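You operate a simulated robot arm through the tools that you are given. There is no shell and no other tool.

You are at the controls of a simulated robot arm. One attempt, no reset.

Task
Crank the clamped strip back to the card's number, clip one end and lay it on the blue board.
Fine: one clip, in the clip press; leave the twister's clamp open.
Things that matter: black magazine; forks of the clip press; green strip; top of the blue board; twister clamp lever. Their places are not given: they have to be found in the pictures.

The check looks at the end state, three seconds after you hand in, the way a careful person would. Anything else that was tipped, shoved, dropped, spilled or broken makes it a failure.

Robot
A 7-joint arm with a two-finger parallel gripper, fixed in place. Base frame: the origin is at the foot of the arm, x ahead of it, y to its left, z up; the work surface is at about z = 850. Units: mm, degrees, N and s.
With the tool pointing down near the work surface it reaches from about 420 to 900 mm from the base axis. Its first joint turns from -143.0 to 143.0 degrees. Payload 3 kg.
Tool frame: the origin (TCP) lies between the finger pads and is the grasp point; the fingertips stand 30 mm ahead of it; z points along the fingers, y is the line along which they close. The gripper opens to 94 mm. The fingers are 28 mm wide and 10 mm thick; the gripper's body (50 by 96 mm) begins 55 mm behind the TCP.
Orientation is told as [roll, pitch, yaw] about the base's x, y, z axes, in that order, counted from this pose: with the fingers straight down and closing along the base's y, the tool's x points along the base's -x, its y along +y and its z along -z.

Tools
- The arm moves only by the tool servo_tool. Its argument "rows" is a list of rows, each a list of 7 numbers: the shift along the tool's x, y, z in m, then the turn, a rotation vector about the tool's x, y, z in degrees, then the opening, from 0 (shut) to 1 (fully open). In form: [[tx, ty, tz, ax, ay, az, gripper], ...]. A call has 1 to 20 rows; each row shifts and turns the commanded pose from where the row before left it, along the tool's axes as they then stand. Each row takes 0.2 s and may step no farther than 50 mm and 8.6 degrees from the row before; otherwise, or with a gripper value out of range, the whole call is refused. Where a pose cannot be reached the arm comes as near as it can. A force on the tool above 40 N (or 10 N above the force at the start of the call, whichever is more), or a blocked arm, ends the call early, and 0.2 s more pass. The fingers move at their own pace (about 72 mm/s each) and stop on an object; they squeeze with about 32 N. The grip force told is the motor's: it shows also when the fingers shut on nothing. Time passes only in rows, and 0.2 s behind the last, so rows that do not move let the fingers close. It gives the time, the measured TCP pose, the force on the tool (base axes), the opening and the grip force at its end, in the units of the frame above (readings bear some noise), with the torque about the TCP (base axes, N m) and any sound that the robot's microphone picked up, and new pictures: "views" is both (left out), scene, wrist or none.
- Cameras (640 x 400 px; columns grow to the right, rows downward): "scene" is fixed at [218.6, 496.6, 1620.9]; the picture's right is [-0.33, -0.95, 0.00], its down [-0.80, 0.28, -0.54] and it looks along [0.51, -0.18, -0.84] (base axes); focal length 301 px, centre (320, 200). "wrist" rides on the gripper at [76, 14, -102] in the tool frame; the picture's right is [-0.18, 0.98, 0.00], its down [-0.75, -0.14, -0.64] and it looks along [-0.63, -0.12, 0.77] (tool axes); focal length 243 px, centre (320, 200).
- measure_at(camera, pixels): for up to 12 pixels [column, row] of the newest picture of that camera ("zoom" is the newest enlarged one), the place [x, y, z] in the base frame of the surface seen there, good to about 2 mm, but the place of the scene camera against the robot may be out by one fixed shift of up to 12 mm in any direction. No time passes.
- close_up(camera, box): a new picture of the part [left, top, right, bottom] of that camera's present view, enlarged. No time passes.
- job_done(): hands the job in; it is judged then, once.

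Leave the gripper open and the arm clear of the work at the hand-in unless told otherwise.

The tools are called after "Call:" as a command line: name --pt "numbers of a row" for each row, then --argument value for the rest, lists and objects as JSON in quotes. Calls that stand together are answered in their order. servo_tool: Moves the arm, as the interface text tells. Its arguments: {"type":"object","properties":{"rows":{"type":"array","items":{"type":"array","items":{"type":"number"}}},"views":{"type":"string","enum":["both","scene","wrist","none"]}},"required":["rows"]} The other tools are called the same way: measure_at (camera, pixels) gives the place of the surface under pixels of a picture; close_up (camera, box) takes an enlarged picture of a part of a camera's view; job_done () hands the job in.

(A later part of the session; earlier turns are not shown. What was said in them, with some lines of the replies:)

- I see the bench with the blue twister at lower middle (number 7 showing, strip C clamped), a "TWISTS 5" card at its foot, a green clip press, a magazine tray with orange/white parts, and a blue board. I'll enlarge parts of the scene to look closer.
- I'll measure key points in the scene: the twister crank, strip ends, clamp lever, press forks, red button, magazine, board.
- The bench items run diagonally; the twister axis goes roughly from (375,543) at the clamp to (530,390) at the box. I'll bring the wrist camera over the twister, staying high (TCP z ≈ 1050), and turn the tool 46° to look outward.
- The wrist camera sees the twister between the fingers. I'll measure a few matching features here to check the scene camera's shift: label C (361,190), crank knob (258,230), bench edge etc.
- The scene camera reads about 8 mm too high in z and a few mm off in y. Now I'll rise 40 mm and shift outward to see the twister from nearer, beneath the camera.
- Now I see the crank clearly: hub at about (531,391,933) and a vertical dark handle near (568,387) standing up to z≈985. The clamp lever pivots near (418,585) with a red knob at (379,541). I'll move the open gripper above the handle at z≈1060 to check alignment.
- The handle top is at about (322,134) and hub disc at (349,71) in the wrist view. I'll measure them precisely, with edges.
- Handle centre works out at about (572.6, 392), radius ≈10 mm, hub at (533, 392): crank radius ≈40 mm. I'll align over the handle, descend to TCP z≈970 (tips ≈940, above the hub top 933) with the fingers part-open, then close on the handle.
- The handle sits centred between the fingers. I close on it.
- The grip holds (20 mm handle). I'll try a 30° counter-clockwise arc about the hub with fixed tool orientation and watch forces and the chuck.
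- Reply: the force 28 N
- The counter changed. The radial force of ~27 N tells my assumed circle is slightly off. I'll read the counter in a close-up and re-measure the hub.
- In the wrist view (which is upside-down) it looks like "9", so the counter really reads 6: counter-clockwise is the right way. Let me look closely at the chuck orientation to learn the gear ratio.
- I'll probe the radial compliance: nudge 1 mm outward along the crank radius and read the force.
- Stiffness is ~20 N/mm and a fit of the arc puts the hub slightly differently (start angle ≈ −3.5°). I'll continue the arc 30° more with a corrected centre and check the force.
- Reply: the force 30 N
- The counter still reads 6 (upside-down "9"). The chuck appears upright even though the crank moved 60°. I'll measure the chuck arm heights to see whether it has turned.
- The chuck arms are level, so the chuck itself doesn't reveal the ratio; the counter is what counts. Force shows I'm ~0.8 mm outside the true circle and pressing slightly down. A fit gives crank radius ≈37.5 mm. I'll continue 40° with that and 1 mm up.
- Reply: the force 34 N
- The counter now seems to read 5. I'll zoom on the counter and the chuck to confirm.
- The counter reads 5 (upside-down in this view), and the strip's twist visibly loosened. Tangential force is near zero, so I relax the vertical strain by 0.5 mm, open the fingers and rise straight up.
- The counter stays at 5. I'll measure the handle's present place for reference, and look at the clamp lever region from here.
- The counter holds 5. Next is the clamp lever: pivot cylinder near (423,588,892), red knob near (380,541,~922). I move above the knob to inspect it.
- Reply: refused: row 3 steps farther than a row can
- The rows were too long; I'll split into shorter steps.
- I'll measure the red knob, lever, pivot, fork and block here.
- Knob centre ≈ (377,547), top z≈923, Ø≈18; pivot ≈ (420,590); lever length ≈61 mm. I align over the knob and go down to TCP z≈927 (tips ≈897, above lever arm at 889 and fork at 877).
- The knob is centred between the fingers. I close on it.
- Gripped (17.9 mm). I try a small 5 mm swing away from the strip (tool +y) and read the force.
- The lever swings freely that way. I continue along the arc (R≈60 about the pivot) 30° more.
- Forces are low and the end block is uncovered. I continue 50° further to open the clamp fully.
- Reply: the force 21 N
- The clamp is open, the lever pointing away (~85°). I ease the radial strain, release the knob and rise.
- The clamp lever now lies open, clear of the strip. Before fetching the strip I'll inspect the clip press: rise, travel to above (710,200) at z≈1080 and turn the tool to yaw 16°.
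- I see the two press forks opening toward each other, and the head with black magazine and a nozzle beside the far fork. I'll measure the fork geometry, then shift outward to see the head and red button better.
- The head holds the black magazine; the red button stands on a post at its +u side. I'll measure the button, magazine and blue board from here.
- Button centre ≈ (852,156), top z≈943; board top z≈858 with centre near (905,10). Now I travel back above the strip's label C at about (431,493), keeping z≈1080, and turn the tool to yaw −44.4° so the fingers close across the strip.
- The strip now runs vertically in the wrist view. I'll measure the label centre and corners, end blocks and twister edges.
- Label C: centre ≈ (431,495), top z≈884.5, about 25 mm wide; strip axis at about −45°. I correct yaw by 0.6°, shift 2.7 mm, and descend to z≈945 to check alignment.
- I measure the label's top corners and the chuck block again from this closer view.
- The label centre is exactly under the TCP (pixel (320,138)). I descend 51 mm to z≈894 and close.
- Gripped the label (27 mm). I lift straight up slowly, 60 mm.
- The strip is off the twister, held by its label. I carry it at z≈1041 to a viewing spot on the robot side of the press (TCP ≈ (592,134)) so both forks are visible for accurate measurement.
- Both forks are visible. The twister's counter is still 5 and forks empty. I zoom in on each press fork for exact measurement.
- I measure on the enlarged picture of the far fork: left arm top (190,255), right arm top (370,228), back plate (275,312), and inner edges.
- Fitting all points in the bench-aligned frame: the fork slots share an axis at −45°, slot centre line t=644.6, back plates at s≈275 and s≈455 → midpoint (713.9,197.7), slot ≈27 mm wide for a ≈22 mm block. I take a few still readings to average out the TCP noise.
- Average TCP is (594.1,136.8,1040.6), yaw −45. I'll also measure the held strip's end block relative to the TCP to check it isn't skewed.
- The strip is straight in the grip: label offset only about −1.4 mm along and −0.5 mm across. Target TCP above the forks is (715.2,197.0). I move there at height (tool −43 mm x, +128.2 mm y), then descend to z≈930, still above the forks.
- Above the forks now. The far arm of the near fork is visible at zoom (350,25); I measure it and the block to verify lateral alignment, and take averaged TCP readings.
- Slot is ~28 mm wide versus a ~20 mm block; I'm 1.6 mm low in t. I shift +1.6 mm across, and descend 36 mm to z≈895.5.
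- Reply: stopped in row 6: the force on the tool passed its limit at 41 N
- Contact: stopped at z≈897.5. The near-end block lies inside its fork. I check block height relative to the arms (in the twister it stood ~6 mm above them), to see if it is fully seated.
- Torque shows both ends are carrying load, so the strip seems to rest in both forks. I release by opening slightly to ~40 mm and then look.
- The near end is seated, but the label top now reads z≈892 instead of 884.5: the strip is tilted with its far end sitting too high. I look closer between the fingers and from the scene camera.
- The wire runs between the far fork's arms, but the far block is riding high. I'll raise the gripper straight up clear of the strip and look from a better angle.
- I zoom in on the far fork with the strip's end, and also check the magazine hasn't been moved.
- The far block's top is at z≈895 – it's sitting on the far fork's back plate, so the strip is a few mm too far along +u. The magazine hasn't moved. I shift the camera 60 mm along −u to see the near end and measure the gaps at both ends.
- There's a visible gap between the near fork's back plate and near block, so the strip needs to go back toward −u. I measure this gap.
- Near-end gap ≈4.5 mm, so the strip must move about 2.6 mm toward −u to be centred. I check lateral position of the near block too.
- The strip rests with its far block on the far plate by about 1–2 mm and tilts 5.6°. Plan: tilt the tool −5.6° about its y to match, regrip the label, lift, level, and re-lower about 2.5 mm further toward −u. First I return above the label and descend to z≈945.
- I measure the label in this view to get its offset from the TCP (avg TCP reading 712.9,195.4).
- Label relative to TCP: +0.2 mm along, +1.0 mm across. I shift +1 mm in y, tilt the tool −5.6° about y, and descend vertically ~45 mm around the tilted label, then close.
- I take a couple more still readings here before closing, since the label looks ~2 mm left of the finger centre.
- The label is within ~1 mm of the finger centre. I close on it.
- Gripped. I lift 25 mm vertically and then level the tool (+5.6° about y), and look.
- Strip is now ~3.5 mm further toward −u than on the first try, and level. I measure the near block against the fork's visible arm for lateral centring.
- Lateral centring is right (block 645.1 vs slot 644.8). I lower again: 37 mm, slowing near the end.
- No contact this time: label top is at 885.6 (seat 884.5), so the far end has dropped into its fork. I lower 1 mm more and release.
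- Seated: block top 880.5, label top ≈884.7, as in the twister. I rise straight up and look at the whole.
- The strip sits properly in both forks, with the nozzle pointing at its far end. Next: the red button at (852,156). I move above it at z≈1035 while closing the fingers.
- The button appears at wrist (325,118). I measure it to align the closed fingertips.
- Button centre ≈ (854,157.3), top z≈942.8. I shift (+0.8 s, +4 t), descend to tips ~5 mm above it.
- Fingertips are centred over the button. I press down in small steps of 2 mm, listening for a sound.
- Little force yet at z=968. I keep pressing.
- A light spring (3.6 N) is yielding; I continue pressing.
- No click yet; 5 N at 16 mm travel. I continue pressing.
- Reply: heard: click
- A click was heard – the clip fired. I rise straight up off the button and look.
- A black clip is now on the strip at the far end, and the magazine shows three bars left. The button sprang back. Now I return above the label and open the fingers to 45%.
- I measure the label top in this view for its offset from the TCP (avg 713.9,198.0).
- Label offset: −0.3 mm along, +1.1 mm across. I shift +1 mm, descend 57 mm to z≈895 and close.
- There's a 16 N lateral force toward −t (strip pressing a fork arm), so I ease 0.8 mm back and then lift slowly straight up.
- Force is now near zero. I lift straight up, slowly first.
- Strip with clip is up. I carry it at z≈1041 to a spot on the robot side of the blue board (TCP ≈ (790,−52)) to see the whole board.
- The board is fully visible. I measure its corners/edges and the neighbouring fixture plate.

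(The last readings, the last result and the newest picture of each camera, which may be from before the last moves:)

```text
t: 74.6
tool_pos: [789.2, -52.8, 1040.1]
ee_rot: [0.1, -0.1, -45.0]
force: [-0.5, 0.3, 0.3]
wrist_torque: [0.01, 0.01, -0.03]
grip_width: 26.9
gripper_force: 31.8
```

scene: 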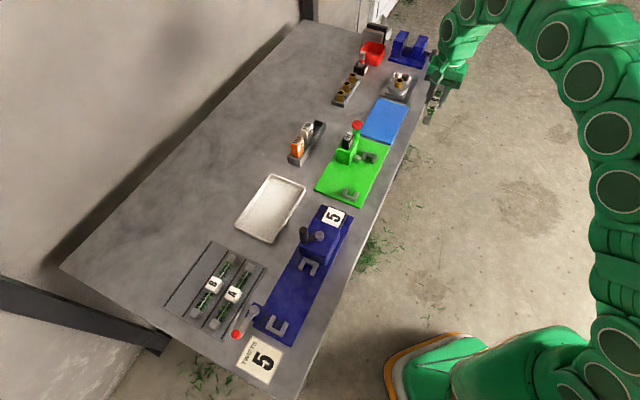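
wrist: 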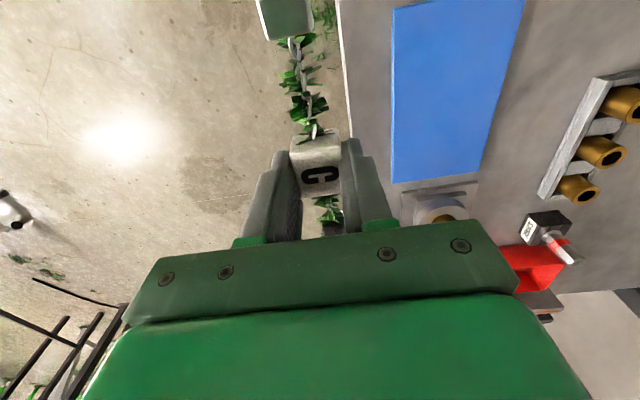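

Board spans s≈540–741, t≈602–717 at z≈858.4. I'll lay the strip centred at s=634, t=629 → TCP (893,−3.5), within reach. I move across at height and lower to z≈930 first.

Call:
servo_tool --pt "-0.01297 0.03603 0 0 0 0 0" --pt "-0.01297 0.03603 0 0 0 0 0" --pt "-0.01297 0.03603 0 0 0 0 0" --pt "0 0 0 0 0 0 0" --pt "0 0 0.04 0 0 0 0" --pt "0 0 0.04 0 0 0 0" --pt "0 0 0.03 0 0 0 0" --pt "0 0 0 0 0 0 0"

Call:
close_up --camera "scene" --box '[330, 60, 450, 180]'

```text
t: 76.4
tool_pos: [877.4, -11.2, 929.2]
ee_rot: [0.2, -0.1, -44.9]
force: [-0.2, -0.5, -0.2]
wrist_torque: [0.03, -0.03, -0.05]
grip_width: 26.9
gripper_force: 32.2
out of reach, approached as far as the arm can: row 3
```

scene: 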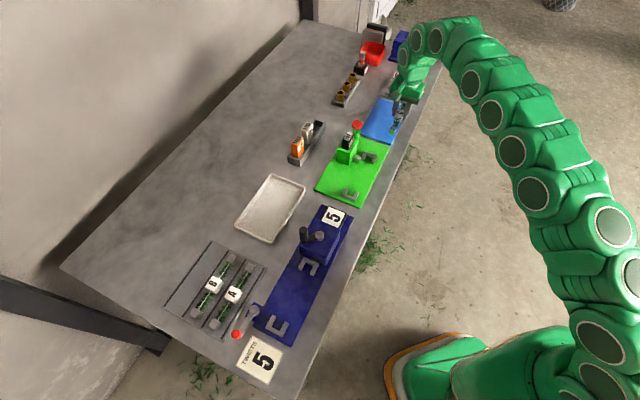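
wrist: 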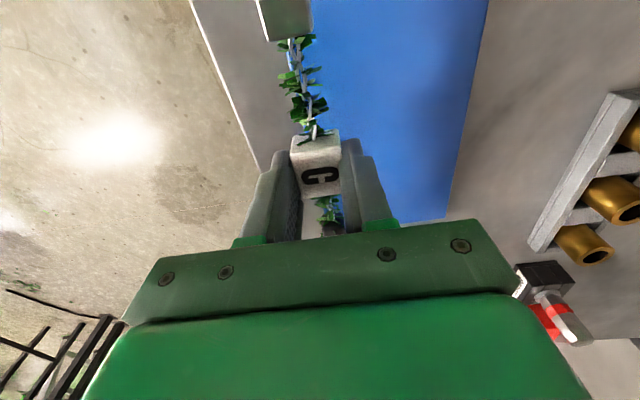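

```text
3.33 times, centred on (390, 120) of scene
```

zoom: 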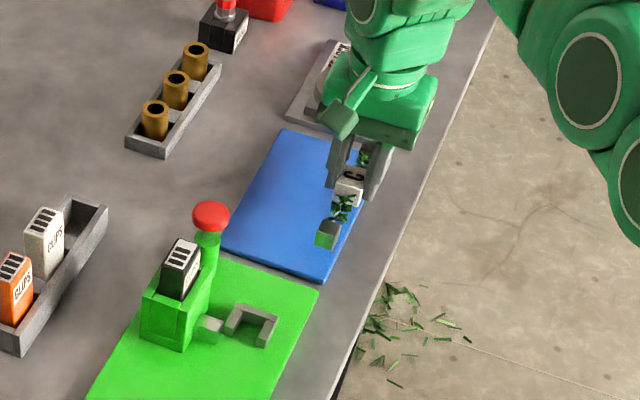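

The arm couldn't quite reach at height; it's at (877,−11). Lower down it reaches farther, so I move the remaining +5.7 s, +16.5 t now at z≈929.

Call:
servo_tool --pt "-0.0028 0.0083 0.0 0 0 0 0" --pt "-0.0029 0.0082 0.0 0 0 0 0" --pt "0 0 0 0 0 0 0" --views "wrist"

Call:
servo_tool --pt "0 0 0 0 0 0 0" --views "none"

Call:
measure_at --camera "wrist" --pixels '[[270, 20], [285, 20], [300, 15], [285, 35], [260, 60], [250, 30], [350, 60], [300, 60], [460, 100], [430, 200], [235, 60], [225, 30]]'

```text
t: 77.2
tool_pos: [891.9, -3.1, 930.8]
ee_rot: [0.0, -0.1, -44.9]
force: [0.0, -0.5, -0.9]
wrist_torque: [0.0, 0.0, 0.02]
grip_width: 27.3
gripper_force: 32.2
```

wrist: 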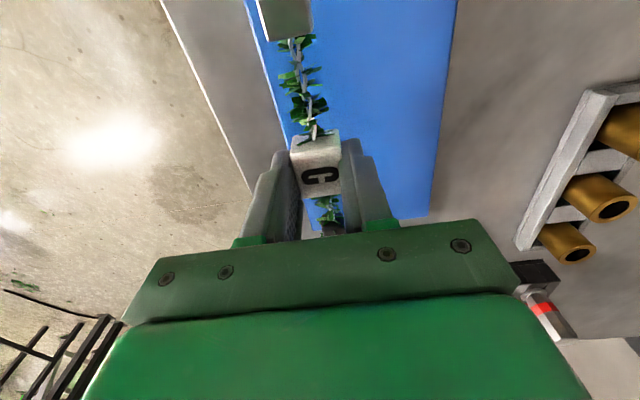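

```text
t: 77.6
tool_pos: [893.0, -3.2, 930.8]
ee_rot: [0.1, -0.1, -44.9]
force: [0.2, -0.3, -0.7]
wrist_torque: [-0.01, 0.03, 0.01]
grip_width: 27.5
gripper_force: 31.8
```

```text
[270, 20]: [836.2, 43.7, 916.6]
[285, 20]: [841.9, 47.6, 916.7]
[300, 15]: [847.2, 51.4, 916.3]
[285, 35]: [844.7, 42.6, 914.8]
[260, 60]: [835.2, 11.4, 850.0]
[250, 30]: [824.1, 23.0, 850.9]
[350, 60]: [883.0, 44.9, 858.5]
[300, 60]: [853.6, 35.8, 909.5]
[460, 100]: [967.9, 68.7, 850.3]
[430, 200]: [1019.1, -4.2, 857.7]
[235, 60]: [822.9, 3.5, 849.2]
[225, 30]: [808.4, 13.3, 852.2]
```

Over the board: strip axis at t≈629, comfortably inside. I shift 4 mm further along s for margin and lower ~36 mm, slowing near the surface.

Call:
servo_tool --pt "0 0 0.012 0 0 0 0" --pt "-0.004 0 0.01 0 0 0 0" --pt "0 0 0.008 0 0 0 0" --pt "0 0 0.004 0 0 0 0" --pt "0 0 0.002 0 0 0 0" --pt "0 0 0 0 0 0 0" --views "wrist"

Call:
measure_at --camera "wrist" --pixels '[[270, 20], [285, 20], [300, 15], [280, 30], [350, 60], [300, 165], [315, 175], [330, 165], [320, 185], [400, 100], [380, 60], [290, 100]]'

```text
t: 79.0
tool_pos: [896.1, -6.0, 895.2]
ee_rot: [0.1, 0.0, -44.9]
force: [0.2, -0.1, -1.6]
wrist_torque: [0.03, -0.02, 0.01]
grip_width: 26.9
gripper_force: 32.4
```

wrist: 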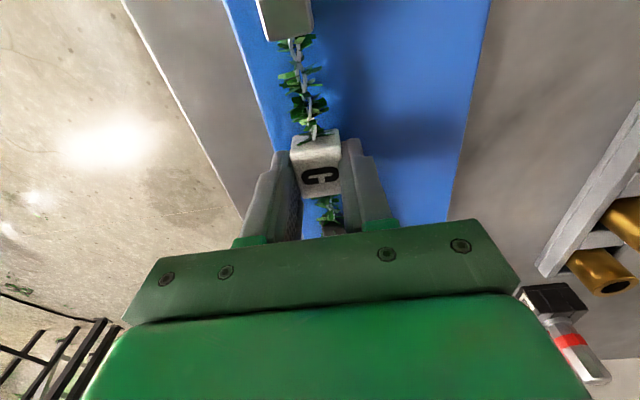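

```text
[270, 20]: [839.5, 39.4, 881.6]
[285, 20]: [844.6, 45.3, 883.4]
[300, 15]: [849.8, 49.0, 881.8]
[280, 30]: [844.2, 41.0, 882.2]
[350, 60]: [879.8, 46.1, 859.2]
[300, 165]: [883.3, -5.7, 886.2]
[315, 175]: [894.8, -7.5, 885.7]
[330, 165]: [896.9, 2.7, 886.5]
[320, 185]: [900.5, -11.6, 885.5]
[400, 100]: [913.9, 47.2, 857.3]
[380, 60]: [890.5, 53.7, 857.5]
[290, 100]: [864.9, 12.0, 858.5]
```

About 3 mm to go (block top 882.2, board 858.4). I lower in 1 mm steps until light contact.

Call:
servo_tool --pt "0 0 0.001 0 0 0 0" --pt "0 0 0.001 0 0 0 0" --pt "0 0 0 0 0 0 0" --views "none"

```text
t: 79.8
tool_pos: [895.6, -5.5, 893.9]
ee_rot: [0.1, -0.1, -44.8]
force: [0.6, -0.1, -1.3]
wrist_torque: [0.01, 0.01, -0.02]
grip_width: 27.2
gripper_force: 31.9
```

Call:
servo_tool --pt "0 0 0.0007 0 0 0 0" --pt "0 0 0 0 0 0 0" --views "none"

```text
t: 80.4
tool_pos: [894.7, -6.4, 893.7]
ee_rot: [0.2, -0.1, -44.8]
force: [0.9, 0.8, 4.6]
wrist_torque: [0.07, 0.04, 0.02]
grip_width: 27.1
gripper_force: 31.6
```

Light contact (≈5 N): the strip touches the board. I open the fingers and rise straight up.

Call:
servo_tool --pt "0 0 0 0 0 0 0.45" --pt "0 0 0 0 0 0 0.45" --pt "0 0 0 0 0 0 0.45" --pt "0 0 -0.02 0 0 0 0.45" --pt "0 0 -0.03 0 0 0 0.45" --pt "0.005 0 -0.035 0 0 0 0.45" --pt "0 0 0 0 0 0 0.45"

Call:
close_up --camera "wrist" --box '[220, 0, 460, 240]'

```text
t: 82.0
tool_pos: [890.8, -0.9, 976.5]
ee_rot: [0.1, -0.1, -44.8]
force: [-0.2, 0.4, -1.4]
wrist_torque: [0.02, 0.01, 0.02]
grip_width: 42.2
gripper_force: 0.1
```

scene: 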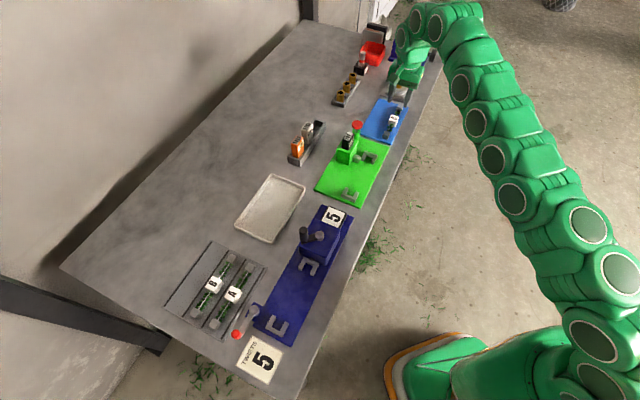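
wrist: 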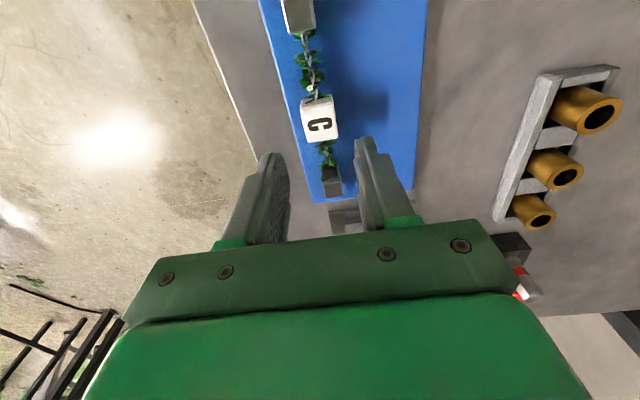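

```text
1.67 times, centred on (340, 120) of wrist
```

zoom: 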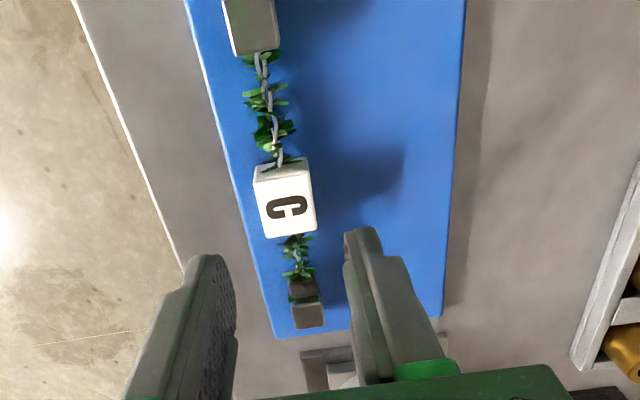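

The strip with its clip lies flat on the blue board. I retreat upward and back toward the base, then check everything in the scene view.

Call:
servo_tool --pt "0.02 -0.014 -0.03 0 0 0 0.45" --pt "0.0283 -0.0141 -0.03 0 0 0 0.45" --pt "0.0283 -0.0141 -0.03 0 0 0 0.45" --pt "0.0283 -0.0141 -0.03 0 0 0 0.45" --pt "0.0283 -0.0141 -0.03 0 0 0 0.45" --pt "0.0283 -0.0141 -0.03 0 0 0 0.45" --pt "0.0283 -0.0241 -0.02 0 0 0 0.8" --pt "0.0283 -0.0241 -0.02 0 0 0 1" --pt "0 0 0 0 0 0 1"

Call:
close_up --camera "scene" --box '[330, 70, 430, 210]'

Call:
close_up --camera "scene" --box '[160, 190, 370, 390]'

```text
t: 84.0
tool_pos: [640.9, 57.5, 1197.5]
ee_rot: [0.0, -0.1, -44.9]
force: [0.6, -0.2, -0.3]
wrist_torque: [-0.06, 0.04, 0.02]
grip_width: 94.0
gripper_force: 0.1
```

scene: 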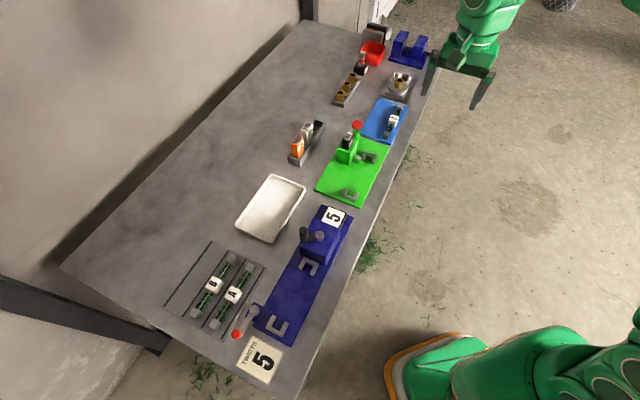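
wrist: 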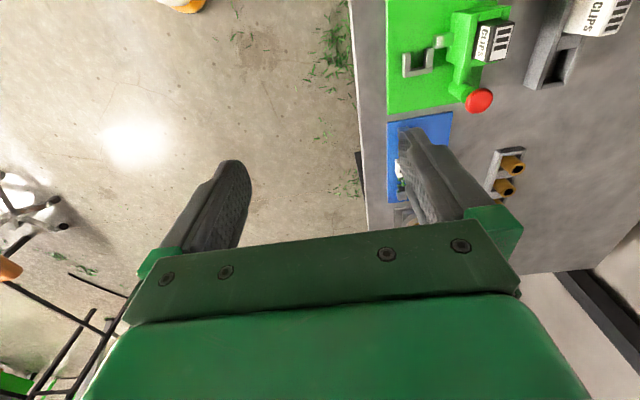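

```text
2.86 times, centred on (380, 140) of scene
```

zoom: 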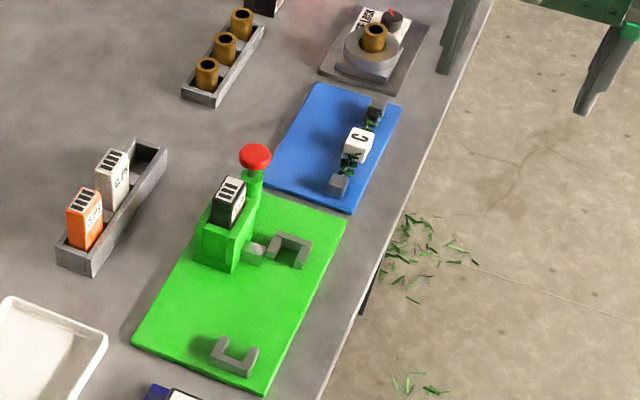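

```text
2.00 times, centred on (265, 290) of scene
```

zoom: 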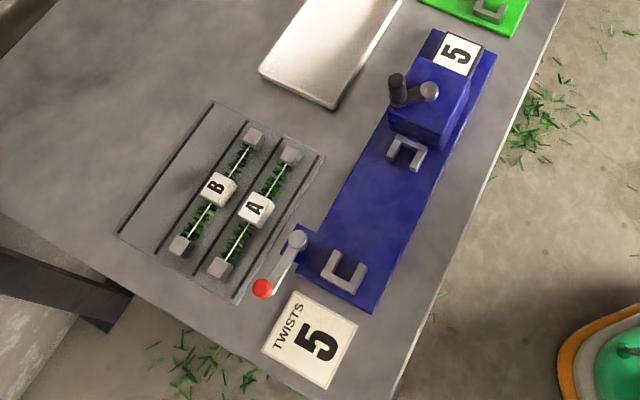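

I zoom in on the board to verify that the strip lies fully on it.

Call:
close_up --camera "scene" --box '[360, 90, 420, 150]'

Call:
measure_at --camera "scene" --pixels '[[398, 106], [379, 135], [393, 119], [375, 136], [380, 142], [400, 103], [407, 107], [385, 99]]'

```text
6.67 times, centred on (390, 120) of scene
```

zoom: 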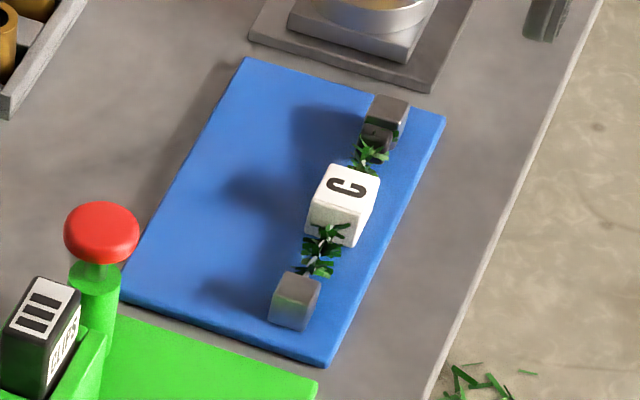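

```text
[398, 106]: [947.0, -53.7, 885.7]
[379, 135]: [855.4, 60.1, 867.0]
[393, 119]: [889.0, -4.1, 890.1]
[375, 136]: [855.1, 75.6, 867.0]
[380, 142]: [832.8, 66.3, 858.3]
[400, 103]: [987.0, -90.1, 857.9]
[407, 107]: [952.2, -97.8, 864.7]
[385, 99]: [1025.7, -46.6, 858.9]
```

Everything checks out. The counter reads 5, matching the card, and the clamp lever is open. The strip lies flat and fully on the blue board with one black clip. The magazine and press are in place, the gripper is open and the arm is clear. I hand the job in.

Call:
job_done

```text
The job is handed in.
```

I cranked strip C back to 5, put one black clip on one end in the clip press, and laid it on the blue board. The job is handed in; I haven't seen the result of the check.

- **Twister:** the counter shows 5, matching the card. The clamp lever is swung open, about 85° from closed, and the forks are empty. I stopped as soon as the counter read 5. I don't know how far the crank turns per count, so the twist may be a fraction off exactly 5.
- **Clip:** I pressed the red button once and heard one click. One clip is on the strip, and the black magazine shows three bars instead of four.
- **Strip:** it lies flat along the near side of the board, label up and fully on it.
- **Placing in the press:** the first try put the far end on the fork's back plate instead of in the slot. I lifted the strip, shifted it a few millimetres and seated it properly before pressing the button. In the pictures afterwards, nothing else looked moved.

The gripper is open and the arm is clear of the work.
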